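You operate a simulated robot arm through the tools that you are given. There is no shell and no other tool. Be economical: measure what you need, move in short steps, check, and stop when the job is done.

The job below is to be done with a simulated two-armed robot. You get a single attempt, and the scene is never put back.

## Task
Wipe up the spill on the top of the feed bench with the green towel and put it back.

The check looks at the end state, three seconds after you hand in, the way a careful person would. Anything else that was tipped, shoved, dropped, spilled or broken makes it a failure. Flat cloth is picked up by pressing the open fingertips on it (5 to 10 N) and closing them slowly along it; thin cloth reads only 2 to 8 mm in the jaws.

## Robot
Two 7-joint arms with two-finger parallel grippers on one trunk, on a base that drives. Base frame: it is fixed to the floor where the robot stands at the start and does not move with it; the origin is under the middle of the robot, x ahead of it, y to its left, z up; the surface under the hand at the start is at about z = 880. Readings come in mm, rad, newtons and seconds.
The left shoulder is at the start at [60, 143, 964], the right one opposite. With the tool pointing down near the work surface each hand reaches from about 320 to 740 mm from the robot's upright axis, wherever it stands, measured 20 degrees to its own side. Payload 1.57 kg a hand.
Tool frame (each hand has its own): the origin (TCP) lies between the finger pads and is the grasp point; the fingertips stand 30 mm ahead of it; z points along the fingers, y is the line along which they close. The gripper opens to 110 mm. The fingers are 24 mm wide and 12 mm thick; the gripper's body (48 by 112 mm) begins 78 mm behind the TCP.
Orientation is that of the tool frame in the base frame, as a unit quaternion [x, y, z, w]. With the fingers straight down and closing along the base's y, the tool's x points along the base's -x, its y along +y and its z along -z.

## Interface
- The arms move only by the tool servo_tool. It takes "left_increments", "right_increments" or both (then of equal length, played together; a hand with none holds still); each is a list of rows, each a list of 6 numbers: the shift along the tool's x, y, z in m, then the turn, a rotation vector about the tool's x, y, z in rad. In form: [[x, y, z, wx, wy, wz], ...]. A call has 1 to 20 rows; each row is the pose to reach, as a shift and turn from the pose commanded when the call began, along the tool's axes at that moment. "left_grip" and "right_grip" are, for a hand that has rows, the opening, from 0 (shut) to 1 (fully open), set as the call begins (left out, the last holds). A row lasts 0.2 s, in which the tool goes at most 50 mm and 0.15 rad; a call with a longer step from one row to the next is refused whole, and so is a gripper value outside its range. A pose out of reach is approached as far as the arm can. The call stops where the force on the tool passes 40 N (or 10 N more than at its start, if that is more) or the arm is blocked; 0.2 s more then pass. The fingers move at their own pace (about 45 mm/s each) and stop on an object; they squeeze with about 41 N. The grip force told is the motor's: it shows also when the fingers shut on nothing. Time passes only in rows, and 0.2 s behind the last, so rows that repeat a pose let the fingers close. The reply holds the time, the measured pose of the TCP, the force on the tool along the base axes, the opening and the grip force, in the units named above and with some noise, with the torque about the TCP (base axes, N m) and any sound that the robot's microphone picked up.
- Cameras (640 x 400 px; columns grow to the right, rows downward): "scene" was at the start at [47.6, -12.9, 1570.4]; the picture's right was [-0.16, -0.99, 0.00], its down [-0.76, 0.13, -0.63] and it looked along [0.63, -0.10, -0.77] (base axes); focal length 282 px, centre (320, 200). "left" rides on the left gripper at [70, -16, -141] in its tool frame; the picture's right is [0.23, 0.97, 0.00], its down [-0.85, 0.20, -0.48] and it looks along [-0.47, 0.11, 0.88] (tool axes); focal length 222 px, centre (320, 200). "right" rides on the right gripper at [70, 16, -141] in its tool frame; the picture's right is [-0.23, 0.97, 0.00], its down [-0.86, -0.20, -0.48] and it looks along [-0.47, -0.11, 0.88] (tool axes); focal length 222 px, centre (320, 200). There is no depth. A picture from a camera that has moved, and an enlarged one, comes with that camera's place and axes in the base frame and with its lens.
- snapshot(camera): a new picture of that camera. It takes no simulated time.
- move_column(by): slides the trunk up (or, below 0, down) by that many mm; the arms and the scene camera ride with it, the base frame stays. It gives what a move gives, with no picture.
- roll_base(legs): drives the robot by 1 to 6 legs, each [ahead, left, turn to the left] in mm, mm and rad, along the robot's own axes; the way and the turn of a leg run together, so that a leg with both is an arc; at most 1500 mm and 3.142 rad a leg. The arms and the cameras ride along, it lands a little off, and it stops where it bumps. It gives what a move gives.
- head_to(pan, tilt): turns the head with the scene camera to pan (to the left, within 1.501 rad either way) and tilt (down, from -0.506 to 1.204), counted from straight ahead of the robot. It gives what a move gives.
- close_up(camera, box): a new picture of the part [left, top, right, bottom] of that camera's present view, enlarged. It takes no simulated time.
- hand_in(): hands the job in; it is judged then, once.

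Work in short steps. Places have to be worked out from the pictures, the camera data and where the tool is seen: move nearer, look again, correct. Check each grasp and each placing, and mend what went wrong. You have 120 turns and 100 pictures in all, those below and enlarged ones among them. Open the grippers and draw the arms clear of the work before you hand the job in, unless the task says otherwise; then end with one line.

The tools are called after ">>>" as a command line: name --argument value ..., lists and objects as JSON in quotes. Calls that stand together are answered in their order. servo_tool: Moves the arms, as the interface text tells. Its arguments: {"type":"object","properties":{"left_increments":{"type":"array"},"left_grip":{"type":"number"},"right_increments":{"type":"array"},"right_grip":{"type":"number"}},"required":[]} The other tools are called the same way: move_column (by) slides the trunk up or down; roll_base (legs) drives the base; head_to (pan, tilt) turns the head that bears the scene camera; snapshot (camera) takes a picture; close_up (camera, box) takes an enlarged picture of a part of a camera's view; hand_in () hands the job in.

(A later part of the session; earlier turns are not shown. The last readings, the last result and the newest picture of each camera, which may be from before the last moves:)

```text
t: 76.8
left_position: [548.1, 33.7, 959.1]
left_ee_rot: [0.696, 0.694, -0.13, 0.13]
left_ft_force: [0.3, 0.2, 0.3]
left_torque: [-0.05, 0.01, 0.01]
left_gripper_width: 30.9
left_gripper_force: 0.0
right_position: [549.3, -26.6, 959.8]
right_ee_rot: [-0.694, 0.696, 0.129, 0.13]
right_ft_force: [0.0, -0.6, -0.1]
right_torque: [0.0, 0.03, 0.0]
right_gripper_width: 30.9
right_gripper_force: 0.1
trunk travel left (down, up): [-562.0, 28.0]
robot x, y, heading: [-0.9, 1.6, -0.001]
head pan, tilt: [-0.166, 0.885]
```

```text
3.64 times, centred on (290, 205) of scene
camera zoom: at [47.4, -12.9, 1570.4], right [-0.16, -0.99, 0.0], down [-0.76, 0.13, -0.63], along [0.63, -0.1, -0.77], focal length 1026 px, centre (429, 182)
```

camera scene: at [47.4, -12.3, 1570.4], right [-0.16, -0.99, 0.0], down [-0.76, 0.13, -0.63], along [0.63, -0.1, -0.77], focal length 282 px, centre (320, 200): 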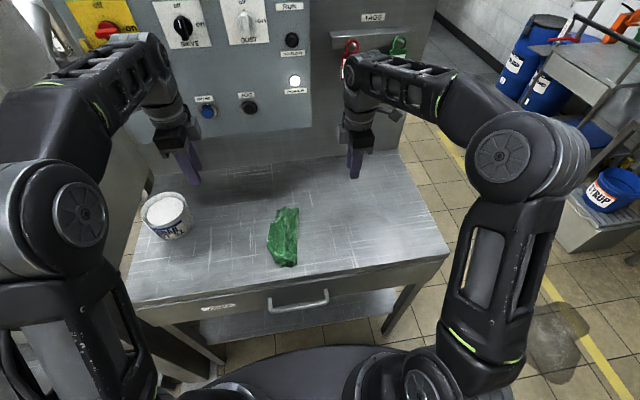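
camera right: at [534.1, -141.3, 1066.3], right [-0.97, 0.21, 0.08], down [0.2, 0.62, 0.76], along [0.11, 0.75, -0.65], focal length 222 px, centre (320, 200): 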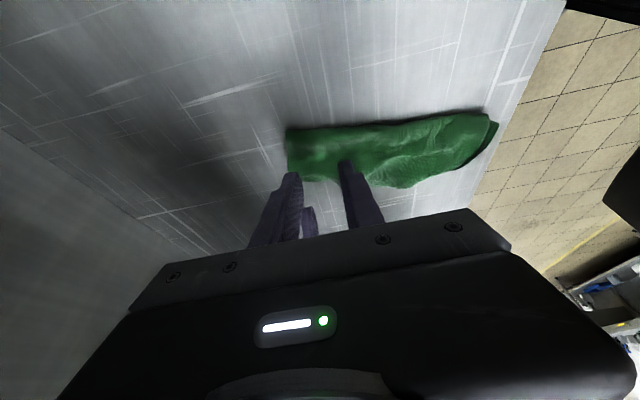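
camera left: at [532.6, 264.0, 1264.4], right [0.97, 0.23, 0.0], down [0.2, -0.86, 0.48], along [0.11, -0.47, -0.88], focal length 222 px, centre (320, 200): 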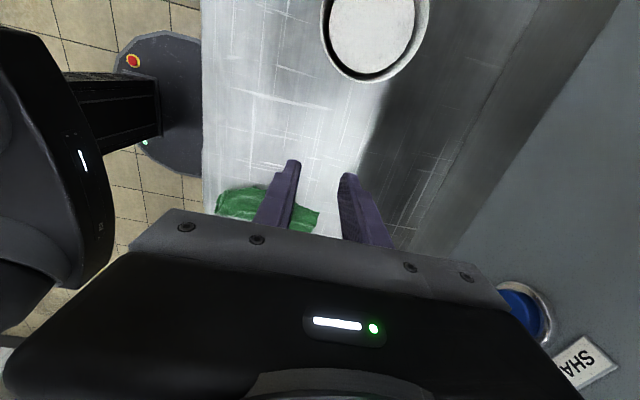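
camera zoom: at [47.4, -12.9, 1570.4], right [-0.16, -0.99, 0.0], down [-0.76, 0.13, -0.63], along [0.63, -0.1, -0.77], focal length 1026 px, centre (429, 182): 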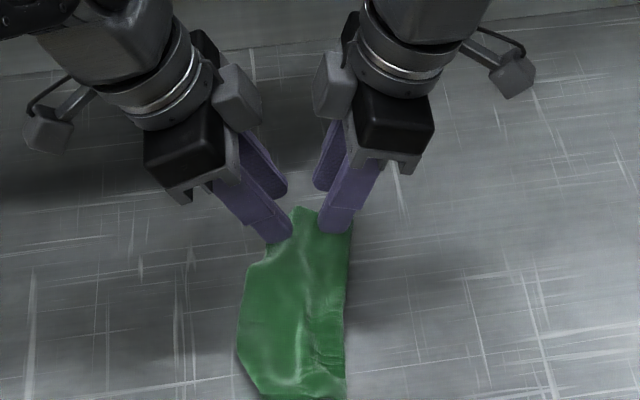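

Clear now. Lower both about 41 mm vertically, with the left hand nudged 8 mm in −x and 4 mm inward as the cloth edge slants there.

>>> servo_tool --right_increments '[[0.004, 0, 0.009, 0, 0, 0], [0.008, 0, 0.019, 0, 0, 0], [0.011, 0, 0.028, 0, 0, 0], [0.0135, 0, 0.035, 0, 0, 0], [0.0148, 0, 0.0382, 0, 0, 0], [0.0148, 0, 0.0382, 0, 0, 0]]' --left_increments '[[0.001, -0.004, 0.01, 0, 0, 0], [0.005, -0.008, 0.02, 0, 0, 0], [0.008, -0.008, 0.029, 0, 0, 0], [0.01, -0.008, 0.036, 0, 0, 0], [0.0111, -0.008, 0.0396, 0, 0, 0], [0.0111, -0.008, 0.0396, 0, 0, 0]]'

>>> close_up --camera "scene" --box '[240, 170, 340, 250]'

```text
t: 78.2
left_position: [540.7, 28.5, 918.0]
left_ee_rot: [0.695, 0.695, -0.13, 0.13]
left_ft_force: [0.1, 0.1, 1.3]
left_torque: [-0.03, 0.01, 0.0]
left_gripper_width: 30.8
left_gripper_force: 0.1
right_position: [549.8, -27.1, 917.1]
right_ee_rot: [-0.695, 0.695, 0.13, 0.13]
right_ft_force: [0.2, 0.5, 0.9]
right_torque: [0.0, -0.01, 0.03]
right_gripper_width: 30.7
right_gripper_force: 0.2
trunk travel left (down, up): [-562.0, 28.0]
robot x, y, heading: [-0.5, 1.8, -0.002]
head pan, tilt: [-0.166, 0.885]
```

```text
5.00 times, centred on (290, 210) of scene
camera zoom: at [47.6, -12.9, 1570.4], right [-0.16, -0.99, 0.0], down [-0.76, 0.13, -0.63], along [0.63, -0.1, -0.77], focal length 1411 px, centre (470, 150)
```

zoom: 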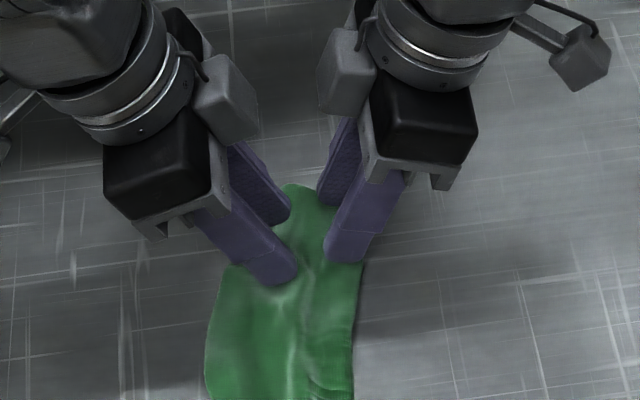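

Just touching at both. Press ~2 mm more, then close both in steps.

>>> servo_tool --right_increments '[[0.0005, 0, 0.0013, 0, 0, 0], [0.0008, 0, 0.002, 0, 0, 0], [0.0008, 0, 0.002, 0, 0, 0]]' --left_increments '[[0.0005, 0, 0.0013, 0, 0, 0], [0.0008, 0, 0.002, 0, 0, 0], [0.0008, 0, 0.002, 0, 0, 0]]'

```text
t: 79.0
left_position: [542.0, 28.2, 915.9]
left_ee_rot: [0.695, 0.695, -0.13, 0.131]
left_ft_force: [0.9, -0.1, 2.7]
left_torque: [0.01, 0.04, -0.01]
left_gripper_width: 30.4
left_gripper_force: 0.0
right_position: [550.3, -26.3, 915.7]
right_ee_rot: [0.695, -0.695, -0.13, -0.13]
right_ft_force: [0.5, -0.2, 1.8]
right_torque: [0.0, -0.01, 0.0]
right_gripper_width: 30.8
right_gripper_force: 0.2
trunk travel left (down, up): [-562.0, 28.0]
robot x, y, heading: [-2.7, -0.4, -0.001]
head pan, tilt: [-0.166, 0.885]
```

Forces are still low (2–3 N); another 1.5 mm.

>>> servo_tool --right_increments '[[0.0005, 0, 0.001, 0, 0, 0], [0.0006, 0, 0.0016, 0, 0, 0], [0.0006, 0, 0.0016, 0, 0, 0]]' --left_increments '[[0.0004, 0, 0.0008, 0, 0, 0], [0.0005, 0, 0.0013, 0, 0, 0], [0.0005, 0, 0.0013, 0, 0, 0]]'

```text
t: 79.8
left_position: [541.3, 28.3, 915.3]
left_ee_rot: [0.695, 0.695, -0.129, 0.13]
left_ft_force: [1.7, 0.8, 10.6]
left_torque: [0.03, 0.14, -0.03]
left_gripper_width: 29.5
left_gripper_force: 0.1
right_position: [549.3, -26.6, 916.4]
right_ee_rot: [-0.695, 0.695, 0.129, 0.13]
right_ft_force: [0.2, -0.5, 7.4]
right_torque: [-0.04, -0.15, -0.02]
right_gripper_width: 30.8
right_gripper_force: 0.1
trunk travel left (down, up): [-562.0, 28.0]
robot x, y, heading: [-0.0, 1.1, -0.0]
head pan, tilt: [-0.166, 0.885]
```

10.6 N and 7.4 N: good. Close both in steps.

>>> servo_tool --right_increments '[[0, 0, 0, 0, 0, 0], [0, 0, 0, 0, 0, 0]]' --left_increments '[[0, 0, 0, 0, 0, 0], [0, 0, 0, 0, 0, 0]]' --right_grip 0.18 --left_grip 0.18

>>> servo_tool --right_increments '[[0, 0, 0, 0, 0, 0], [0, 0, 0, 0, 0, 0]]' --left_increments '[[0, 0, 0, 0, 0, 0], [0, 0, 0, 0, 0, 0]]' --right_grip 0.09 --left_grip 0.09

>>> servo_tool --right_increments '[[0, 0, 0, 0, 0, 0], [0, 0, 0, 0, 0, 0], [0, 0, 0, 0, 0, 0]]' --left_increments '[[0, 0, 0, 0, 0, 0], [0, 0, 0, 0, 0, 0], [0, 0, 0, 0, 0, 0]]' --right_grip 0.0 --left_grip 0.0

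>>> close_up --camera "scene" --box '[240, 170, 340, 250]'

```text
t: 80.4
left_position: [540.3, 29.6, 915.9]
left_ee_rot: [0.695, 0.694, -0.13, 0.131]
left_ft_force: [-1.0, -1.3, 10.5]
left_torque: [-0.03, 0.21, 0.0]
left_gripper_width: 20.8
left_gripper_force: 0.8
right_position: [548.4, -26.4, 914.6]
right_ee_rot: [0.695, -0.695, -0.13, -0.13]
right_ft_force: [1.2, -0.7, 7.5]
right_torque: [-0.04, -0.11, 0.02]
right_gripper_width: 20.5
right_gripper_force: 0.6
trunk travel left (down, up): [-562.0, 28.0]
robot x, y, heading: [-0.8, -0.3, -0.001]
head pan, tilt: [-0.166, 0.885]
```

```text
t: 81.0
left_position: [540.7, 28.5, 915.0]
left_ee_rot: [0.696, 0.695, -0.13, 0.131]
left_ft_force: [-2.3, -0.7, 11.5]
left_torque: [-0.03, 0.21, 0.02]
left_gripper_width: 10.6
left_gripper_force: 2.1
right_position: [549.0, -25.8, 914.8]
right_ee_rot: [-0.695, 0.695, 0.129, 0.13]
right_ft_force: [-0.3, 0.5, 9.4]
right_torque: [0.0, -0.05, -0.02]
right_gripper_width: 10.6
right_gripper_force: 0.1
trunk travel left (down, up): [-562.0, 28.0]
robot x, y, heading: [2.8, -1.0, -0.001]
head pan, tilt: [-0.166, 0.885]
```

```text
t: 81.8
left_position: [540.7, 27.8, 914.9]
left_ee_rot: [0.695, 0.695, -0.129, 0.131]
left_ft_force: [-1.4, 1.3, 10.5]
left_torque: [0.04, 0.1, 0.0]
left_gripper_width: 2.3
left_gripper_force: 23.8
right_position: [548.9, -25.4, 914.6]
right_ee_rot: [-0.695, 0.695, 0.129, 0.131]
right_ft_force: [-0.2, 0.0, 12.0]
right_torque: [0.01, 0.0, -0.05]
right_gripper_width: 3.0
right_gripper_force: 24.3
trunk travel left (down, up): [-562.0, 28.0]
robot x, y, heading: [-1.3, -1.8, -0.002]
head pan, tilt: [-0.166, 0.885]
```

```text
5.00 times, centred on (290, 210) of scene
camera zoom: at [45.5, -12.8, 1570.5], right [-0.16, -0.99, 0.0], down [-0.76, 0.13, -0.64], along [0.63, -0.1, -0.77], focal length 1411 px, centre (470, 150)
```

zoom: 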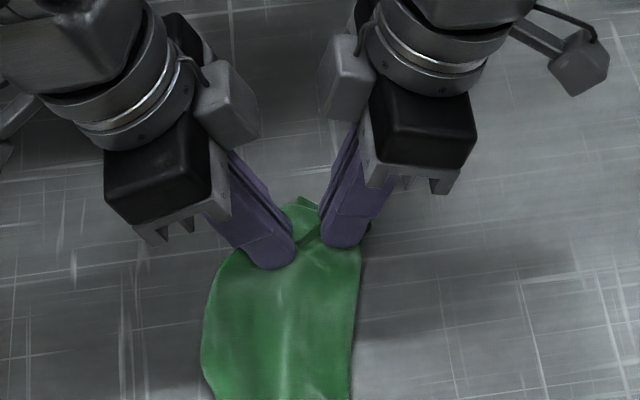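

Both hold cloth (2.3 and 3.0 mm). Lift both together 170 mm and look.

>>> servo_tool --right_increments '[[-0.007, 0, -0.019, 0, 0, 0], [-0.0145, 0, -0.037, 0, 0, 0], [-0.022, 0, -0.056, 0, 0, 0], [-0.029, 0, -0.075, 0, 0, 0], [-0.036, 0, -0.093, 0, 0, 0], [-0.0435, 0, -0.112, 0, 0, 0], [-0.051, 0, -0.131, 0, 0, 0], [-0.058, 0, -0.149, 0, 0, 0], [-0.0615, 0, -0.158, 0, 0, 0], [-0.0615, 0, -0.158, 0, 0, 0]]' --left_increments '[[-0.007, 0, -0.019, 0, 0, 0], [-0.0145, 0, -0.037, 0, 0, 0], [-0.022, 0, -0.056, 0, 0, 0], [-0.029, 0, -0.075, 0, 0, 0], [-0.036, 0, -0.093, 0, 0, 0], [-0.0435, 0, -0.112, 0, 0, 0], [-0.051, 0, -0.131, 0, 0, 0], [-0.058, 0, -0.149, 0, 0, 0], [-0.0615, 0, -0.158, 0, 0, 0], [-0.0615, 0, -0.158, 0, 0, 0]]'

>>> snapshot --camera "scene"

>>> snapshot --camera "left"

```text
t: 84.0
left_position: [541.9, 27.9, 1083.9]
left_ee_rot: [0.695, 0.695, -0.13, 0.13]
left_ft_force: [-0.4, -0.1, -0.3]
left_torque: [0.02, 0.01, -0.01]
left_gripper_width: 2.1
left_gripper_force: 23.5
right_position: [550.9, -27.3, 1084.3]
right_ee_rot: [-0.695, 0.695, 0.131, 0.13]
right_ft_force: [-0.3, 0.8, 0.2]
right_torque: [-0.01, -0.03, 0.0]
right_gripper_width: 2.4
right_gripper_force: 23.4
trunk travel left (down, up): [-562.0, 28.0]
robot x, y, heading: [-2.6, 3.1, 0.0]
head pan, tilt: [-0.166, 0.885]
```

```text
36 pictures are left
camera scene: at [47.7, -12.9, 1570.4], right [-0.16, -0.99, 0.0], down [-0.76, 0.13, -0.63], along [0.63, -0.1, -0.77], focal length 282 px, centre (320, 200)
```

scene: 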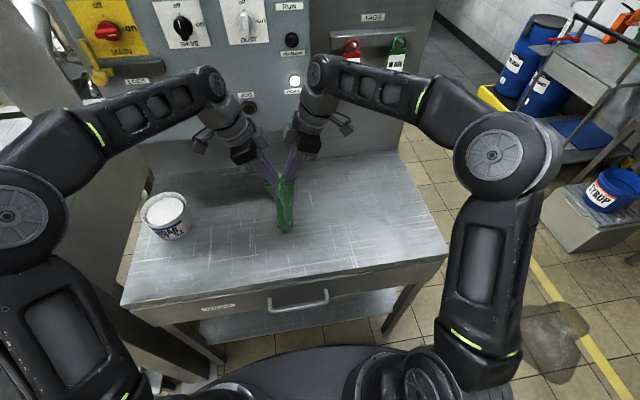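

```text
35 pictures are left
camera left: at [524.1, 143.0, 1190.3], right [0.97, 0.21, -0.08], down [0.2, -0.62, 0.76], along [0.11, -0.75, -0.65], focal length 222 px, centre (320, 200)
```

left: 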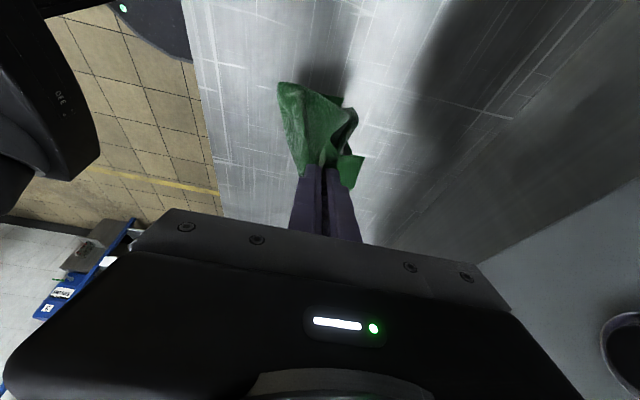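

Both points hold. Spread the hands apart slowly (10 mm each), watching the lateral force for tautness.

>>> servo_tool --right_increments '[[0.0031, 0, -0.0012, 0, 0, 0], [0.0062, 0, -0.0024, 0, 0, 0], [0.0093, 0, -0.0036, 0, 0, 0], [0.0093, 0, -0.0036, 0, 0, 0]]' --left_increments '[[0.0031, 0, -0.0012, 0, 0, 0], [0.0062, 0, -0.0024, 0, 0, 0], [0.0093, 0, -0.0036, 0, 0, 0], [0.0093, 0, -0.0036, 0, 0, 0]]'

>>> close_up --camera "scene" --box '[230, 140, 340, 240]'

```text
t: 85.0
left_position: [542.1, 37.1, 1084.9]
left_ee_rot: [0.696, 0.694, -0.13, 0.132]
left_ft_force: [6.5, -22.7, -0.5]
left_torque: [-0.62, -0.19, 0.13]
left_gripper_width: 2.3
left_gripper_force: 23.7
right_position: [548.6, -35.3, 1083.3]
right_ee_rot: [0.696, -0.694, -0.132, -0.131]
right_ft_force: [-6.6, 23.0, -0.2]
right_torque: [0.61, 0.14, 0.1]
right_gripper_width: 2.5
right_gripper_force: 23.8
trunk travel left (down, up): [-562.0, 28.0]
robot x, y, heading: [-2.7, 2.1, 0.003]
head pan, tilt: [-0.166, 0.885]
```

```text
4.00 times, centred on (285, 190) of scene
camera zoom: at [47.7, -12.9, 1570.4], right [-0.16, -0.99, 0.0], down [-0.76, 0.13, -0.63], along [0.63, -0.1, -0.77], focal length 1129 px, centre (460, 240)
```

zoom: 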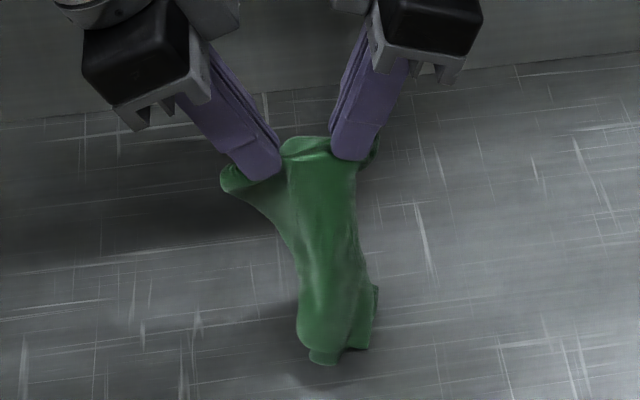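

Taut at about 48 mm between the tips (23 N); relax 3 mm each and carry to the front, x ≈ 400, before laying.

>>> servo_tool --right_increments '[[-0.003, 0, 0.0012, 0, 0, 0], [-0.003, 0.025, 0.0012, 0, 0, 0], [-0.003, 0.05, 0.0012, 0, 0, 0], [-0.003, 0.075, 0.0012, 0, 0, 0], [-0.003, 0.1, 0.0012, 0, 0, 0], [-0.003, 0.125, 0.0012, 0, 0, 0], [-0.003, 0.145, 0.0012, 0, 0, 0], [-0.003, 0.145, 0.0012, 0, 0, 0], [-0.003, 0.145, 0.0012, 0, 0, 0]]' --left_increments '[[-0.003, 0, 0.0012, 0, 0, 0], [-0.003, -0.025, 0.0012, 0, 0, 0], [-0.003, -0.05, 0.0012, 0, 0, 0], [-0.003, -0.075, 0.0012, 0, 0, 0], [-0.003, -0.1, 0.0012, 0, 0, 0], [-0.003, -0.125, 0.0012, 0, 0, 0], [-0.003, -0.145, 0.0012, 0, 0, 0], [-0.003, -0.145, 0.0012, 0, 0, 0], [-0.003, -0.145, 0.0012, 0, 0, 0]]'

>>> close_up --camera "scene" --box '[220, 170, 360, 300]'

```text
t: 87.0
left_position: [395.8, 34.3, 1083.5]
left_ee_rot: [0.695, 0.695, -0.13, 0.13]
left_ft_force: [3.7, -12.3, 0.6]
left_torque: [-0.31, -0.15, 0.07]
left_gripper_width: 2.3
left_gripper_force: 23.7
right_position: [404.1, -34.0, 1084.0]
right_ee_rot: [-0.695, 0.695, 0.13, 0.13]
right_ft_force: [-3.5, 12.6, -0.7]
right_torque: [0.3, 0.09, 0.1]
right_gripper_width: 2.9
right_gripper_force: 23.8
trunk travel left (down, up): [-562.0, 28.0]
robot x, y, heading: [0.5, -3.6, -0.001]
head pan, tilt: [-0.166, 0.885]
```

```text
3.08 times, centred on (290, 235) of scene
camera zoom: at [47.2, -12.9, 1570.4], right [-0.16, -0.99, 0.0], down [-0.76, 0.13, -0.63], along [0.63, -0.1, -0.77], focal length 868 px, centre (412, 92)
```

zoom: 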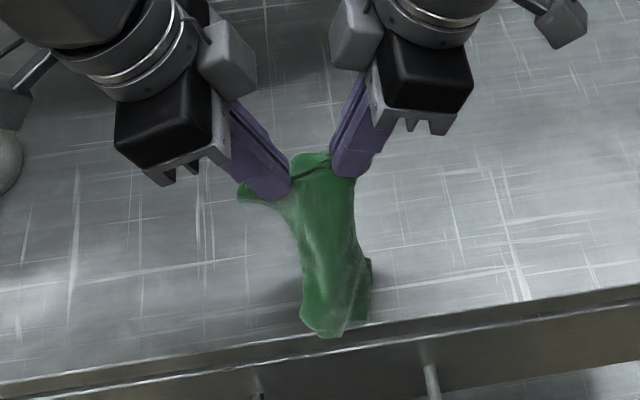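

Now lay it: descend while sweeping toward +x, ending at x ≈ 597.

>>> servo_tool --right_increments '[[0.0039, 0, 0.0146, 0, 0, 0], [0.0086, -0.022, 0.0267, 0, 0, 0], [0.0137, -0.042, 0.0397, 0, 0, 0], [0.0191, -0.062, 0.0537, 0, 0, 0], [0.0249, -0.08, 0.0686, 0, 0, 0], [0.0311, -0.097, 0.0845, 0, 0, 0], [0.0369, -0.111, 0.0994, 0, 0, 0], [0.0423, -0.124, 0.1134, 0, 0, 0], [0.0474, -0.137, 0.1264, 0, 0, 0], [0.0517, -0.15, 0.1376, 0, 0, 0], [0.0557, -0.165, 0.1479, 0, 0, 0], [0.0582, -0.18, 0.1544, 0, 0, 0], [0.0593, -0.19, 0.157, 0, 0, 0], [0.0593, -0.197, 0.157, 0, 0, 0], [0.0593, -0.197, 0.157, 0, 0, 0]]' --left_increments '[[0.0039, 0, 0.0146, 0, 0, 0], [0.0086, 0.022, 0.0267, 0, 0, 0], [0.0137, 0.042, 0.0397, 0, 0, 0], [0.0191, 0.062, 0.0537, 0, 0, 0], [0.0249, 0.08, 0.0686, 0, 0, 0], [0.0311, 0.097, 0.0845, 0, 0, 0], [0.0369, 0.111, 0.0994, 0, 0, 0], [0.0423, 0.124, 0.1134, 0, 0, 0], [0.0474, 0.137, 0.1264, 0, 0, 0], [0.0517, 0.15, 0.1376, 0, 0, 0], [0.0557, 0.165, 0.1479, 0, 0, 0], [0.0582, 0.18, 0.1544, 0, 0, 0], [0.0593, 0.19, 0.157, 0, 0, 0], [0.0593, 0.197, 0.157, 0, 0, 0], [0.0593, 0.197, 0.157, 0, 0, 0]]'

>>> close_up --camera "scene" --box '[220, 150, 360, 260]'

```text
t: 90.2
left_position: [595.3, 32.7, 916.6]
left_ee_rot: [0.695, 0.695, -0.129, 0.13]
left_ft_force: [0.4, -2.5, 0.3]
left_torque: [-0.07, -0.02, 0.03]
left_gripper_width: 2.1
left_gripper_force: 24.2
right_position: [601.7, -31.8, 915.2]
right_ee_rot: [0.696, -0.694, -0.131, -0.13]
right_ft_force: [-0.8, 2.5, 3.6]
right_torque: [0.08, 0.06, 0.03]
right_gripper_width: 2.9
right_gripper_force: 24.1
trunk travel left (down, up): [-562.0, 28.0]
robot x, y, heading: [-0.8, -2.8, -0.004]
head pan, tilt: [-0.166, 0.885]
```

```text
3.64 times, centred on (290, 205) of scene
camera zoom: at [47.3, -12.9, 1570.4], right [-0.16, -0.99, 0.0], down [-0.76, 0.13, -0.63], along [0.63, -0.1, -0.77], focal length 1026 px, centre (429, 182)
```

zoom: 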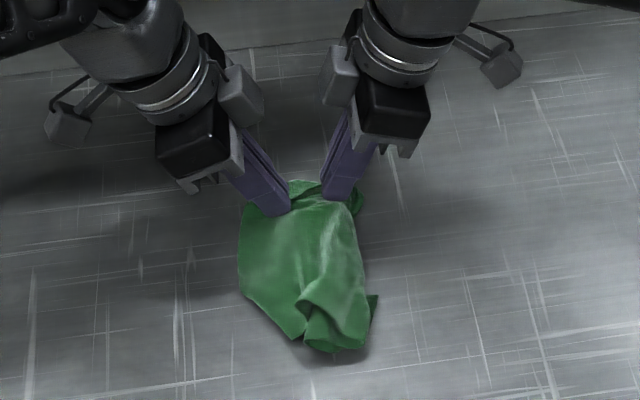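

It spread noticeably better. Release both, raise and move outward, then look.

>>> servo_tool --right_increments '[[0, 0, 0, 0, 0, 0], [0, 0, 0, 0, 0, 0], [0, 0, -0.03, 0, 0, 0], [0, 0, -0.07, 0, 0, 0], [0.02, 0, -0.11, 0, 0, 0], [0.05, 0, -0.13, 0, 0, 0], [0.09, 0, -0.13, 0, 0, 0]]' --left_increments '[[0, 0, 0, 0, 0, 0], [0, 0, 0, 0, 0, 0], [0, 0, -0.03, 0, 0, 0], [0, 0, -0.07, 0, 0, 0], [0.02, 0, -0.11, 0, 0, 0], [0.05, 0, -0.13, 0, 0, 0], [0.09, 0, -0.13, 0, 0, 0]]' --right_grip 0.12 --left_grip 0.12

>>> close_up --camera "scene" --box '[240, 170, 344, 260]'

>>> close_up --camera "left" --box '[160, 40, 480, 240]'

```text
t: 91.8
left_position: [593.9, 164.2, 1004.7]
left_ee_rot: [0.695, 0.695, -0.13, 0.13]
left_ft_force: [-0.2, 0.9, -0.7]
left_torque: [0.01, 0.01, -0.05]
left_gripper_width: 13.4
left_gripper_force: 0.0
right_position: [603.2, -161.8, 1004.5]
right_ee_rot: [-0.695, 0.695, 0.131, 0.13]
right_ft_force: [0.1, 0.3, -0.6]
right_torque: [-0.01, -0.02, 0.02]
right_gripper_width: 13.3
right_gripper_force: 0.0
trunk travel left (down, up): [-562.0, 28.0]
robot x, y, heading: [2.7, -1.7, 0.001]
head pan, tilt: [-0.166, 0.885]
```

```text
4.44 times, centred on (292, 215) of scene
camera zoom: at [48.0, -12.9, 1570.4], right [-0.16, -0.99, 0.0], down [-0.76, 0.13, -0.63], along [0.63, -0.1, -0.77], focal length 1254 px, centre (444, 133)
```

zoom: 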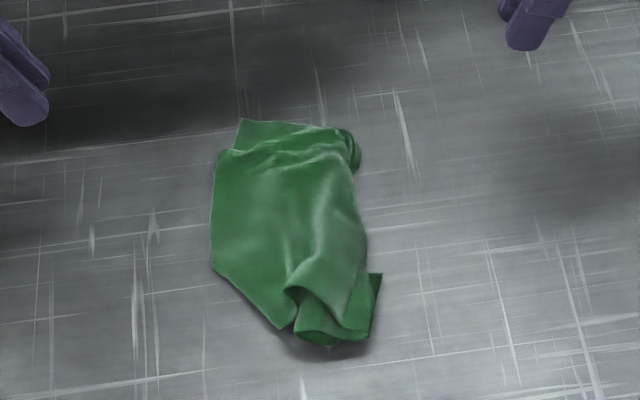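

```text
2.00 times, centred on (320, 140) of left
camera zoom: at [576.0, 279.3, 1110.3], right [0.97, 0.21, -0.08], down [0.2, -0.62, 0.76], along [0.11, -0.75, -0.65], focal length 444 px, centre (320, 320)
```

zoom: 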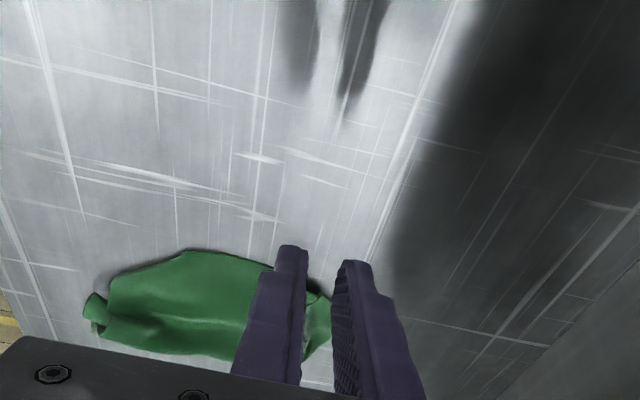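

Much better: it now covers x 455–648, y −40..67 with the near-right corner poking out at (495, −35). I'll anchor the cloth with the closed left fingers at (560, 35) and use the right hand to take that corner and pull it out toward (446, −77).

>>> servo_tool --right_increments '[[-0.012, 0.016, 0.014, 0, 0, 0], [-0.025, 0.03, 0.03, 0, 0, 0], [-0.038, 0.046, 0.046, 0, 0, 0], [-0.05, 0.062, 0.062, 0, 0, 0], [-0.064, 0.078, 0.08, 0, 0, 0], [-0.078, 0.094, 0.097, 0, 0, 0], [-0.088, 0.106, 0.11, 0, 0, 0], [-0.0934, 0.112, 0.1157, 0, 0, 0], [-0.0934, 0.112, 0.1157, 0, 0, 0]]' --left_increments '[[-0.01, -0.004, 0.014, 0, 0, 0], [-0.02, -0.008, 0.028, 0, 0, 0], [-0.031, -0.013, 0.042, 0, 0, 0], [-0.042, -0.018, 0.058, 0, 0, 0], [-0.054, -0.022, 0.074, 0, 0, 0], [-0.066, -0.027, 0.09, 0, 0, 0], [-0.076, -0.031, 0.104, 0, 0, 0], [-0.0828, -0.034, 0.1126, 0, 0, 0], [-0.0828, -0.034, 0.1126, 0, 0, 0]]' --right_grip 0.22 --left_grip 0.0

>>> close_up --camera "scene" --box '[240, 170, 344, 260]'

>>> snapshot --camera "right"

```text
t: 93.8
left_position: [560.8, 45.2, 928.9]
left_ee_rot: [0.695, 0.695, -0.131, 0.129]
left_ft_force: [0.1, 0.5, 0.5]
left_torque: [-0.02, -0.03, 0.0]
left_gripper_width: 0.0
left_gripper_force: 21.5
right_position: [489.9, -35.0, 930.5]
right_ee_rot: [0.695, -0.695, -0.131, -0.13]
right_ft_force: [-0.2, 0.1, -0.1]
right_torque: [0.0, 0.01, -0.02]
right_gripper_width: 23.9
right_gripper_force: 0.0
trunk travel left (down, up): [-562.0, 28.0]
robot x, y, heading: [-2.6, 2.3, 0.003]
head pan, tilt: [-0.166, 0.885]
```

```text
4.44 times, centred on (292, 215) of scene
camera zoom: at [47.7, -12.9, 1570.4], right [-0.16, -0.99, 0.0], down [-0.76, 0.13, -0.63], along [0.63, -0.1, -0.77], focal length 1254 px, centre (444, 133)
```

zoom: 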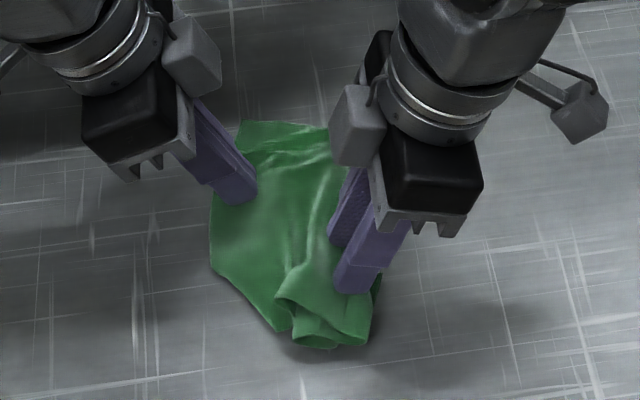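

```text
28 pictures are left
camera right: at [474.7, -148.8, 1037.6], right [-0.97, 0.21, 0.08], down [0.2, 0.62, 0.76], along [0.11, 0.75, -0.65], focal length 222 px, centre (320, 200)
```

right: 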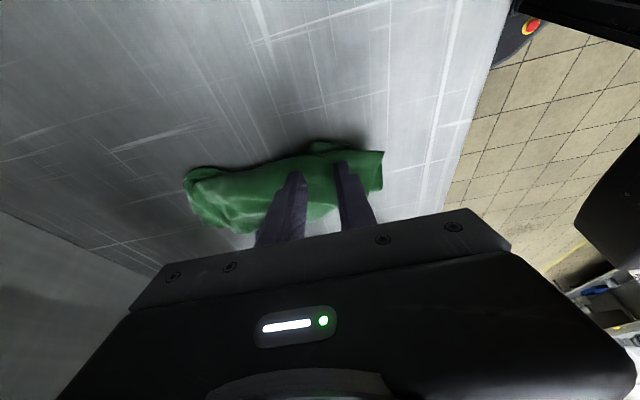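

The right fingers are slightly too far inboard; shift 5 mm outward and 8 mm toward −x, and lower both to contact.

>>> servo_tool --right_increments '[[0.0046, 0.008, -0.0018, 0, 0, 0], [0.007, 0.008, 0.005, 0, 0, 0], [0.0088, 0.008, 0.009, 0, 0, 0], [0.0097, 0.008, 0.0112, 0, 0, 0], [0.0103, 0.008, 0.0128, 0, 0, 0], [0.0103, 0.008, 0.0128, 0, 0, 0]]' --left_increments '[[0.001, 0, 0.003, 0, 0, 0], [0.0025, 0, 0.006, 0, 0, 0], [0.004, 0, 0.01, 0, 0, 0], [0.0048, 0, 0.012, 0, 0, 0], [0.0051, 0, 0.013, 0, 0, 0], [0.0051, 0, 0.013, 0, 0, 0]]'

>>> close_up --camera "scene" --box '[264, 190, 344, 260]'

```text
t: 95.2
left_position: [561.3, 47.3, 915.0]
left_ee_rot: [0.695, 0.695, -0.13, 0.129]
left_ft_force: [0.4, -0.1, -0.9]
left_torque: [0.02, 0.02, -0.03]
left_gripper_width: 0.0
left_gripper_force: 21.2
right_position: [482.1, -37.7, 915.5]
right_ee_rot: [0.695, -0.695, -0.129, -0.129]
right_ft_force: [0.1, 0.1, 4.5]
right_torque: [-0.03, -0.01, 0.01]
right_gripper_width: 24.2
right_gripper_force: 0.0
trunk travel left (down, up): [-562.0, 28.0]
robot x, y, heading: [1.7, 0.6, -0.001]
head pan, tilt: [-0.166, 0.885]
```

```text
5.71 times, centred on (304, 225) of scene
camera zoom: at [47.4, -12.9, 1570.4], right [-0.16, -0.99, 0.0], down [-0.76, 0.13, -0.63], along [0.63, -0.1, -0.77], focal length 1612 px, centre (411, 57)
```

zoom: 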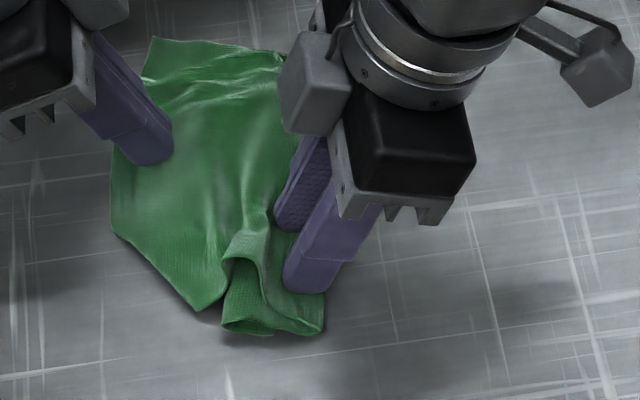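

Right is in contact (4.5 N). Press both slightly more, and close the right.

>>> servo_tool --right_increments '[[0.0002, 0, 0.0005, 0, 0, 0], [0.0002, 0, 0.0005, 0, 0, 0]]' --left_increments '[[0.0006, 0, 0.0015, 0, 0, 0], [0.001, 0, 0.0026, 0, 0, 0]]' --right_grip 0.14

>>> servo_tool --right_increments '[[0, 0, 0, 0, 0, 0], [0, 0, 0, 0, 0, 0], [0, 0, 0, 0, 0, 0]]' --left_increments '[[0, 0, 0, 0, 0, 0], [0, 0, 0, 0, 0, 0], [0, 0, 0, 0, 0, 0]]' --right_grip 0.0

```text
t: 95.8
left_position: [560.1, 47.9, 914.4]
left_ee_rot: [0.695, 0.695, -0.129, 0.131]
left_ft_force: [-1.1, -0.6, 2.8]
left_torque: [-0.01, 0.01, -0.01]
left_gripper_width: 0.0
left_gripper_force: 21.1
right_position: [483.9, -37.4, 914.9]
right_ee_rot: [0.695, -0.695, -0.129, -0.131]
right_ft_force: [0.3, -1.6, 7.2]
right_torque: [-0.04, -0.04, -0.03]
right_gripper_width: 16.5
right_gripper_force: 0.9
trunk travel left (down, up): [-562.0, 28.0]
robot x, y, heading: [1.2, 0.7, 0.0]
head pan, tilt: [-0.166, 0.885]
```

```text
t: 96.6
left_position: [559.6, 47.0, 913.3]
left_ee_rot: [0.694, 0.695, -0.13, 0.131]
left_ft_force: [-0.5, 0.6, 6.9]
left_torque: [0.04, 0.01, 0.02]
left_gripper_width: 0.1
left_gripper_force: 21.7
right_position: [482.1, -38.2, 914.8]
right_ee_rot: [0.696, -0.694, -0.13, -0.13]
right_ft_force: [1.6, -0.7, 6.5]
right_torque: [-0.04, -0.04, -0.02]
right_gripper_width: 1.3
right_gripper_force: 23.4
trunk travel left (down, up): [-562.0, 28.0]
robot x, y, heading: [-2.9, -1.3, 0.001]
head pan, tilt: [-0.166, 0.885]
```

Gap 1.3 mm — thin hold, perhaps just an edge. Drag slowly 40 mm in −y and 35 mm in −x and check the result.

>>> servo_tool --right_increments '[[-0.0007, 0, -0.0019, 0, 0, 0], [0.0055, 0.005, -0.0043, 0, 0, 0], [0.0117, 0.011, -0.0067, 0, 0, 0], [0.0179, 0.017, -0.0091, 0, 0, 0], [0.0241, 0.023, -0.0115, 0, 0, 0], [0.0303, 0.029, -0.0139, 0, 0, 0], [0.0366, 0.035, -0.0164, 0, 0, 0], [0.0366, 0.035, -0.0164, 0, 0, 0]]'

>>> close_up --camera "scene" --box '[240, 170, 344, 260]'

```text
t: 98.4
left_position: [558.0, 45.3, 914.4]
left_ee_rot: [0.696, 0.694, -0.13, 0.13]
left_ft_force: [-6.0, -7.7, 12.7]
left_torque: [-0.21, 0.23, 0.05]
left_gripper_width: 0.2
left_gripper_force: 21.0
right_position: [447.3, -79.5, 916.3]
right_ee_rot: [-0.695, 0.695, 0.129, 0.13]
right_ft_force: [7.3, 5.3, -0.5]
right_torque: [0.1, -0.14, -0.16]
right_gripper_width: 2.0
right_gripper_force: 23.9
trunk travel left (down, up): [-562.0, 28.0]
robot x, y, heading: [-0.4, -1.2, -0.001]
head pan, tilt: [-0.166, 0.885]
```

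```text
4.44 times, centred on (292, 215) of scene
camera zoom: at [46.6, -13.1, 1570.5], right [-0.16, -0.99, 0.0], down [-0.76, 0.13, -0.63], along [0.63, -0.1, -0.77], focal length 1254 px, centre (444, 133)
```

zoom: 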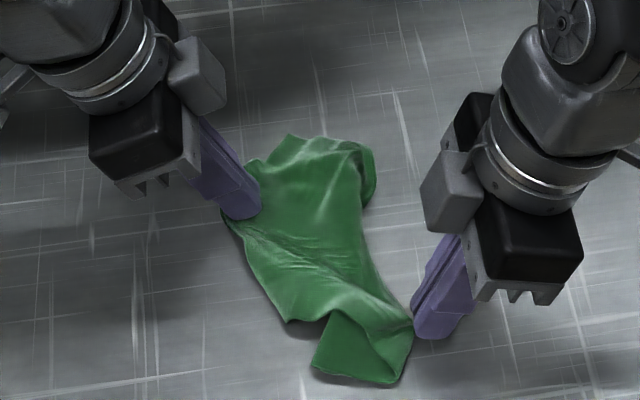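

Excellent: anchored pulling works and the near-right portion opened out. Release it there and move the right hand to hover near the far-right curl.

>>> servo_tool --right_increments '[[-0.002, 0, 0.001, 0, 0, 0], [-0.002, 0, 0.001, 0, 0, 0], [-0.002, 0, 0.001, 0, 0, 0], [0, 0, -0.03, 0, 0, 0], [0.02, 0, -0.06, 0, 0, 0], [0.03, -0.03, -0.06, 0, 0, 0], [0.03, -0.07, -0.06, 0, 0, 0], [0.03, -0.11, -0.06, 0, 0, 0], [0.03, -0.14, -0.06, 0, 0, 0]]' --right_grip 0.1

>>> close_up --camera "scene" --box '[240, 170, 344, 260]'

```text
t: 100.4
left_position: [558.8, 47.1, 912.9]
left_ee_rot: [0.695, 0.695, -0.129, 0.13]
left_ft_force: [-0.7, 0.9, 11.8]
left_torque: [-0.03, 0.04, 0.04]
left_gripper_width: 0.0
left_gripper_force: 21.0
right_position: [587.3, -128.7, 963.8]
right_ee_rot: [-0.695, 0.696, 0.129, 0.131]
right_ft_force: [0.1, -0.3, -0.2]
right_torque: [0.0, -0.02, 0.0]
right_gripper_width: 10.8
right_gripper_force: 0.0
trunk travel left (down, up): [-562.0, 28.0]
robot x, y, heading: [-0.4, 1.7, -0.001]
head pan, tilt: [-0.166, 0.885]
```

```text
4.44 times, centred on (292, 215) of scene
camera zoom: at [46.4, -12.8, 1570.5], right [-0.16, -0.99, 0.0], down [-0.76, 0.13, -0.63], along [0.63, -0.1, -0.77], focal length 1254 px, centre (444, 133)
```

zoom: 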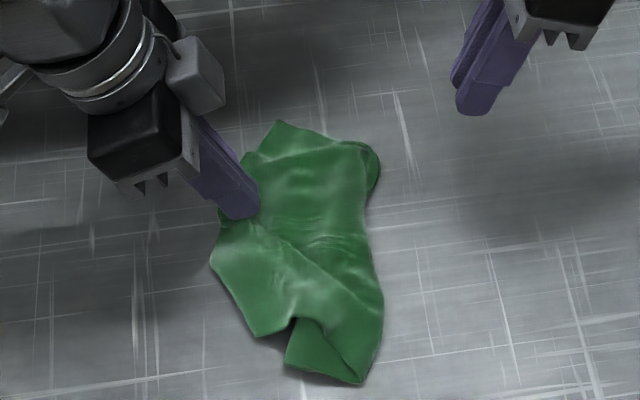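

Now it covers about x 424–641, y −52..67 — centre within ~10 mm of the original. One more improvement: pull the far-right curl (592, −45) outward, with the left still anchoring.

>>> servo_tool --right_increments '[[-0.025, -0.002, 0.013, 0, 0, 0], [-0.05, -0.004, 0.026, 0, 0, 0], [-0.0747, -0.005, 0.0397, 0, 0, 0], [-0.068, -0.005, 0.057, 0, 0, 0], [-0.063, -0.005, 0.07, 0, 0, 0], [-0.061, -0.005, 0.0751, 0, 0, 0], [-0.0608, -0.005, 0.0757, 0, 0, 0], [-0.0608, -0.005, 0.0757, 0, 0, 0]]' --right_grip 0.24

>>> close_up --camera "scene" --box '[250, 160, 340, 230]'

```text
t: 102.2
left_position: [558.2, 46.8, 914.4]
left_ee_rot: [0.695, 0.695, -0.129, 0.13]
left_ft_force: [1.5, -2.0, 6.1]
left_torque: [-0.03, 0.0, 0.02]
left_gripper_width: 0.2
left_gripper_force: 21.2
right_position: [590.4, -43.9, 913.7]
right_ee_rot: [0.695, -0.695, -0.129, -0.132]
right_ft_force: [-1.7, -1.2, 13.5]
right_torque: [0.03, 0.29, 0.01]
right_gripper_width: 27.4
right_gripper_force: 0.2
trunk travel left (down, up): [-562.0, 28.0]
robot x, y, heading: [-0.8, -1.6, -0.003]
head pan, tilt: [-0.166, 0.885]
```

```text
5.71 times, centred on (295, 195) of scene
camera zoom: at [45.8, -13.1, 1570.6], right [-0.16, -0.99, 0.0], down [-0.76, 0.13, -0.63], along [0.63, -0.1, -0.77], focal length 1612 px, centre (463, 229)
```

zoom: 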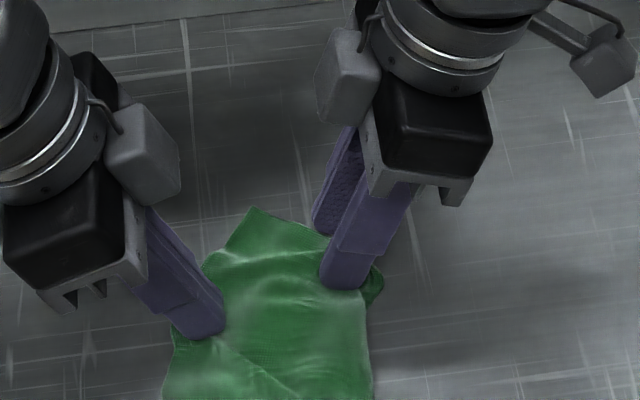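

Only the near finger seems loaded (torque 0.29); raise slightly, shift 10 mm toward −x, lower again.

>>> servo_tool --right_increments '[[-0.0016, 0, -0.004, 0, 0, 0], [-0.0016, 0.01, -0.004, 0, 0, 0], [-0.0005, 0.01, -0.0014, 0, 0, 0], [-0.0002, 0.01, -0.0006, 0, 0, 0], [-0.0002, 0.01, -0.0006, 0, 0, 0]]'

>>> servo_tool --right_increments '[[0, 0, 0, 0, 0, 0], [0, 0, 0, 0, 0, 0]]' --right_grip 0.14

>>> servo_tool --right_increments '[[0, 0, 0, 0, 0, 0], [0, 0, 0, 0, 0, 0], [0, 0, 0, 0, 0, 0]]' --right_grip 0.0

```text
t: 103.4
left_position: [559.9, 47.1, 915.2]
left_ee_rot: [0.695, 0.695, -0.129, 0.131]
left_ft_force: [-1.0, 0.4, 9.8]
left_torque: [-0.02, 0.03, -0.01]
left_gripper_width: 0.0
left_gripper_force: 21.4
right_position: [582.0, -43.3, 914.4]
right_ee_rot: [-0.695, 0.695, 0.13, 0.131]
right_ft_force: [-0.4, -1.3, 6.1]
right_torque: [-0.03, 0.11, -0.01]
right_gripper_width: 26.2
right_gripper_force: 0.1
trunk travel left (down, up): [-562.0, 28.0]
robot x, y, heading: [-1.4, -2.5, -0.002]
head pan, tilt: [-0.166, 0.885]
```

```text
t: 104.0
left_position: [558.7, 47.5, 914.5]
left_ee_rot: [0.695, 0.695, -0.129, 0.131]
left_ft_force: [-0.1, -1.7, 8.8]
left_torque: [-0.07, 0.02, -0.03]
left_gripper_width: 0.5
left_gripper_force: 21.4
right_position: [582.8, -43.8, 914.9]
right_ee_rot: [-0.695, 0.695, 0.13, 0.131]
right_ft_force: [0.3, 0.4, 6.3]
right_torque: [0.04, 0.12, -0.01]
right_gripper_width: 16.2
right_gripper_force: 0.2
trunk travel left (down, up): [-562.0, 28.0]
robot x, y, heading: [0.3, -2.9, 0.003]
head pan, tilt: [-0.166, 0.885]
```

```text
t: 104.8
left_position: [558.7, 46.9, 914.1]
left_ee_rot: [0.695, 0.696, -0.129, 0.131]
left_ft_force: [-0.5, 0.2, 8.9]
left_torque: [-0.02, 0.05, -0.01]
left_gripper_width: 0.0
left_gripper_force: 21.1
right_position: [581.4, -43.6, 914.0]
right_ee_rot: [-0.695, 0.695, 0.129, 0.13]
right_ft_force: [1.1, -0.3, 7.4]
right_torque: [0.03, 0.03, -0.01]
right_gripper_width: 2.7
right_gripper_force: 24.1
trunk travel left (down, up): [-562.0, 28.0]
robot x, y, heading: [-0.2, 0.9, 0.001]
head pan, tilt: [-0.166, 0.885]
```

Gripped (2.7 mm). Pull 35 mm in −y and 25 mm in +x.

>>> servo_tool --right_increments '[[-0.0007, 0, -0.0019, 0, 0, 0], [0.006, -0.005, -0.0045, 0, 0, 0], [0.0125, -0.01, -0.007, 0, 0, 0], [0.019, -0.015, -0.0095, 0, 0, 0], [0.0255, -0.02, -0.012, 0, 0, 0], [0.0319, -0.025, -0.0146, 0, 0, 0], [0.0319, -0.025, -0.0146, 0, 0, 0]]'

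>>> close_up --camera "scene" --box '[240, 170, 344, 260]'

```text
t: 106.4
left_position: [559.0, 46.4, 913.4]
left_ee_rot: [0.695, 0.695, -0.129, 0.131]
left_ft_force: [2.3, -5.9, 9.3]
left_torque: [-0.19, -0.07, -0.01]
left_gripper_width: 0.2
left_gripper_force: 21.3
right_position: [608.1, -78.3, 915.4]
right_ee_rot: [-0.695, 0.695, 0.13, 0.13]
right_ft_force: [-3.2, 7.8, 0.9]
right_torque: [0.2, 0.1, 0.09]
right_gripper_width: 2.7
right_gripper_force: 23.8
trunk travel left (down, up): [-562.0, 28.0]
robot x, y, heading: [2.3, -0.9, 0.003]
head pan, tilt: [-0.166, 0.885]
```

```text
4.44 times, centred on (292, 215) of scene
camera zoom: at [46.6, -12.7, 1570.5], right [-0.16, -0.99, 0.0], down [-0.76, 0.13, -0.63], along [0.63, -0.1, -0.77], focal length 1254 px, centre (444, 133)
```

zoom: 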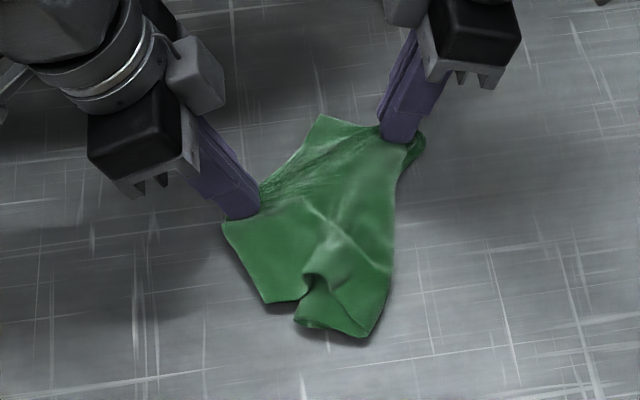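

Right side is out. Keep the right pinch as anchor and use the left hand to take the far-left corner region (612, −8) to pull it back toward +y.

>>> servo_tool --left_increments '[[-0.009, 0, -0.0233, 0, 0, 0], [-0.025, 0.015, -0.018, 0, 0, 0], [-0.042, 0.034, -0.011, 0, 0, 0], [-0.0594, 0.053, -0.0038, 0, 0, 0], [-0.0565, 0.053, 0.0035, 0, 0, 0], [-0.0535, 0.053, 0.0112, 0, 0, 0], [-0.0516, 0.053, 0.0162, 0, 0, 0], [-0.0512, 0.053, 0.0172, 0, 0, 0], [-0.0512, 0.053, 0.0172, 0, 0, 0]]' --left_grip 0.22

>>> close_up --camera "scene" --box '[240, 160, 344, 250]'

```text
t: 108.4
left_position: [612.2, -7.5, 916.0]
left_ee_rot: [0.695, 0.695, -0.131, 0.13]
left_ft_force: [0.4, -0.2, -0.3]
left_torque: [0.01, 0.02, 0.01]
left_gripper_width: 24.2
left_gripper_force: 0.0
right_position: [607.6, -78.6, 916.4]
right_ee_rot: [0.695, -0.695, -0.13, -0.131]
right_ft_force: [-0.6, -0.3, 2.0]
right_torque: [-0.01, 0.02, 0.0]
right_gripper_width: 3.0
right_gripper_force: 24.3
trunk travel left (down, up): [-562.0, 28.0]
robot x, y, heading: [1.6, -3.6, -0.004]
head pan, tilt: [-0.166, 0.885]
```

```text
4.44 times, centred on (292, 205) of scene
camera zoom: at [47.6, -12.9, 1570.4], right [-0.16, -0.99, 0.0], down [-0.76, 0.13, -0.63], along [0.63, -0.1, -0.77], focal length 1254 px, centre (444, 178)
```

zoom: 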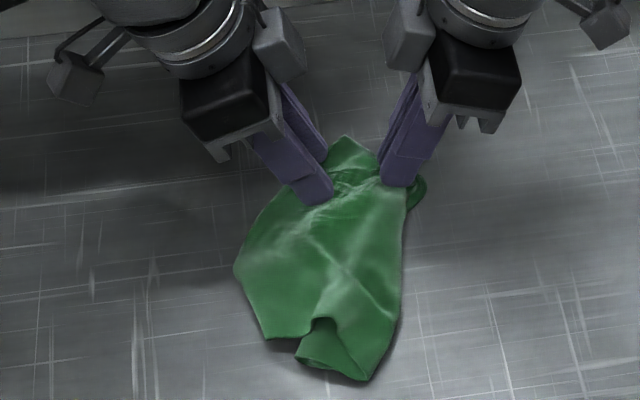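

Left fingertips are at the cloth's left edge, not yet pressing; shift 4 mm inward and press 3 mm.

>>> servo_tool --left_increments '[[-0.0037, 0, 0.0014, 0, 0, 0], [-0.003, 0, 0.0032, 0, 0, 0], [-0.0026, 0, 0.0042, 0, 0, 0], [-0.0026, 0, 0.0042, 0, 0, 0]]'

```text
t: 109.4
left_position: [613.3, -11.0, 912.2]
left_ee_rot: [0.695, 0.695, -0.131, 0.131]
left_ft_force: [-1.3, 1.6, 8.7]
left_torque: [0.01, 0.04, -0.03]
left_gripper_width: 24.1
left_gripper_force: 0.0
right_position: [608.1, -78.9, 916.4]
right_ee_rot: [0.696, -0.695, -0.13, -0.13]
right_ft_force: [0.1, -0.2, 0.7]
right_torque: [0.0, 0.0, 0.03]
right_gripper_width: 2.8
right_gripper_force: 24.0
trunk travel left (down, up): [-562.0, 28.0]
robot x, y, heading: [1.0, -1.7, -0.003]
head pan, tilt: [-0.166, 0.885]
```

8.7 N, balanced. Close the left in two steps.

>>> servo_tool --left_increments '[[0, 0, 0, 0, 0, 0], [0, 0, 0, 0, 0, 0]]' --left_grip 0.12

>>> servo_tool --left_increments '[[0, 0, 0, 0, 0, 0], [0, 0, 0, 0, 0, 0], [0, 0, 0, 0, 0, 0]]' --left_grip 0.0

```text
t: 110.0
left_position: [611.7, -11.1, 912.9]
left_ee_rot: [0.695, 0.695, -0.129, 0.132]
left_ft_force: [2.2, -0.6, 11.6]
left_torque: [0.05, -0.01, 0.01]
left_gripper_width: 14.3
left_gripper_force: 0.2
right_position: [607.3, -79.0, 914.9]
right_ee_rot: [0.696, -0.694, -0.13, -0.13]
right_ft_force: [0.7, -0.6, 0.5]
right_torque: [0.0, 0.0, 0.01]
right_gripper_width: 2.9
right_gripper_force: 24.5
trunk travel left (down, up): [-562.0, 28.0]
robot x, y, heading: [-2.1, 4.2, -0.001]
head pan, tilt: [-0.166, 0.885]
```

```text
t: 110.8
left_position: [611.3, -11.1, 913.6]
left_ee_rot: [0.695, 0.695, -0.13, 0.13]
left_ft_force: [-0.5, -0.2, 15.6]
left_torque: [-0.01, 0.02, 0.0]
left_gripper_width: 2.4
left_gripper_force: 24.0
right_position: [607.1, -79.9, 915.6]
right_ee_rot: [0.696, -0.694, -0.13, -0.131]
right_ft_force: [0.7, -0.3, 0.8]
right_torque: [-0.01, -0.04, -0.02]
right_gripper_width: 2.6
right_gripper_force: 24.2
trunk travel left (down, up): [-562.0, 28.0]
robot x, y, heading: [1.2, 1.4, -0.003]
head pan, tilt: [-0.166, 0.885]
```

Left holds 2.4 mm. Stretch: move left +y 30 mm first.

>>> servo_tool --left_increments '[[0.0056, 0, -0.0032, 0, 0, 0], [0.0112, 0, -0.0054, 0, 0, 0], [0.0168, 0, -0.0075, 0, 0, 0], [0.0224, 0, -0.0097, 0, 0, 0], [0.028, 0, -0.0119, 0, 0, 0], [0.028, 0, -0.0119, 0, 0, 0]]'

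>>> close_up --camera "scene" --box '[240, 160, 344, 250]'

```text
t: 112.2
left_position: [611.6, 17.9, 913.6]
left_ee_rot: [0.696, 0.694, -0.131, 0.13]
left_ft_force: [-2.5, -21.0, 3.8]
left_torque: [-0.66, 0.04, 0.0]
left_gripper_width: 1.9
left_gripper_force: 23.1
right_position: [607.9, -77.7, 916.7]
right_ee_rot: [0.696, -0.694, -0.131, -0.131]
right_ft_force: [1.9, 21.3, 0.5]
right_torque: [0.64, 0.0, -0.02]
right_gripper_width: 2.3
right_gripper_force: 23.5
trunk travel left (down, up): [-562.0, 28.0]
robot x, y, heading: [-2.1, -0.3, -0.003]
head pan, tilt: [-0.166, 0.885]
```

```text
4.44 times, centred on (292, 205) of scene
camera zoom: at [47.2, -12.8, 1570.4], right [-0.16, -0.99, 0.0], down [-0.76, 0.13, -0.63], along [0.63, -0.1, -0.77], focal length 1254 px, centre (444, 178)
```

zoom: 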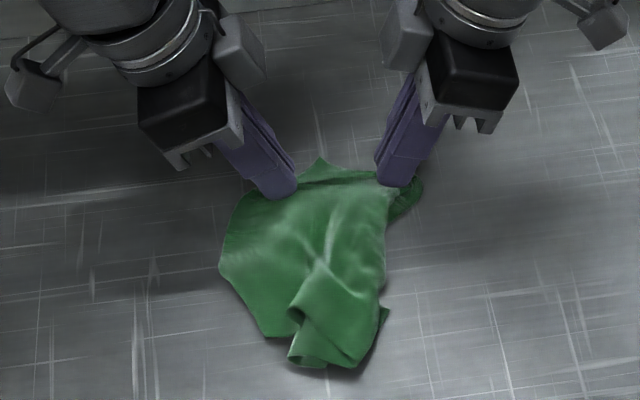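

Taut with 75 mm between the tips — a much wider hold. Relax slightly, lift, shift +27 mm in y, and carry to the front for another lay-down.

>>> servo_tool --right_increments '[[-0.0142, 0, -0.031, 0, 0, 0], [-0.0265, 0.02, -0.0627, 0, 0, 0], [-0.0388, 0.05, -0.0944, 0, 0, 0], [-0.0604, 0.08, -0.1225, 0, 0, 0], [-0.0886, 0.11, -0.1479, 0, 0, 0], [-0.0886, 0.14, -0.1479, 0, 0, 0], [-0.0886, 0.175, -0.1479, 0, 0, 0], [-0.0886, 0.21, -0.1479, 0, 0, 0], [-0.0886, 0.21, -0.1479, 0, 0, 0], [-0.0886, 0.21, -0.1479, 0, 0, 0]]' --left_increments '[[-0.0142, 0, -0.031, 0, 0, 0], [-0.0265, -0.02, -0.0627, 0, 0, 0], [-0.0388, -0.05, -0.0944, 0, 0, 0], [-0.0418, -0.08, -0.1297, 0, 0, 0], [-0.0382, -0.11, -0.1675, 0, 0, 0], [-0.0382, -0.14, -0.1675, 0, 0, 0], [-0.0382, -0.175, -0.1675, 0, 0, 0], [-0.0382, -0.21, -0.1675, 0, 0, 0], [-0.0382, -0.21, -0.1675, 0, 0, 0], [-0.0382, -0.21, -0.1675, 0, 0, 0]]'

>>> close_up --camera "scene" --box '[220, 170, 360, 300]'

```text
t: 114.4
left_position: [401.4, 44.0, 1083.2]
left_ee_rot: [0.695, 0.695, -0.129, 0.131]
left_ft_force: [-1.8, -14.8, 1.2]
left_torque: [-0.46, 0.02, -0.03]
left_gripper_width: 1.8
left_gripper_force: 23.3
right_position: [396.6, -49.0, 1085.2]
right_ee_rot: [0.695, -0.695, -0.13, -0.13]
right_ft_force: [1.6, 14.2, -2.4]
right_torque: [0.43, -0.07, -0.04]
right_gripper_width: 2.1
right_gripper_force: 24.1
trunk travel left (down, up): [-562.0, 28.0]
robot x, y, heading: [-2.9, 0.3, 0.0]
head pan, tilt: [-0.166, 0.885]
```

```text
3.08 times, centred on (290, 235) of scene
camera zoom: at [46.8, -13.0, 1570.4], right [-0.16, -0.99, 0.0], down [-0.76, 0.13, -0.63], along [0.63, -0.1, -0.77], focal length 868 px, centre (412, 92)
```

zoom: 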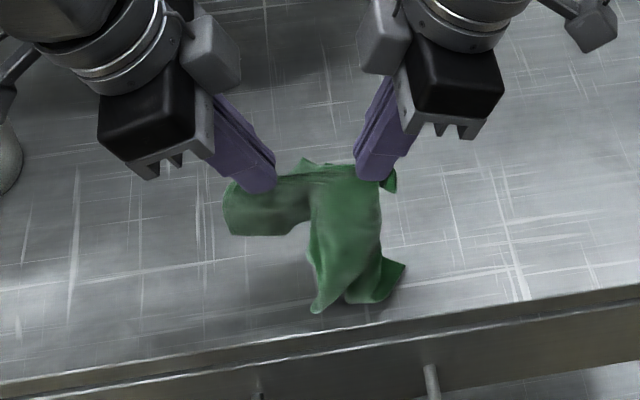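

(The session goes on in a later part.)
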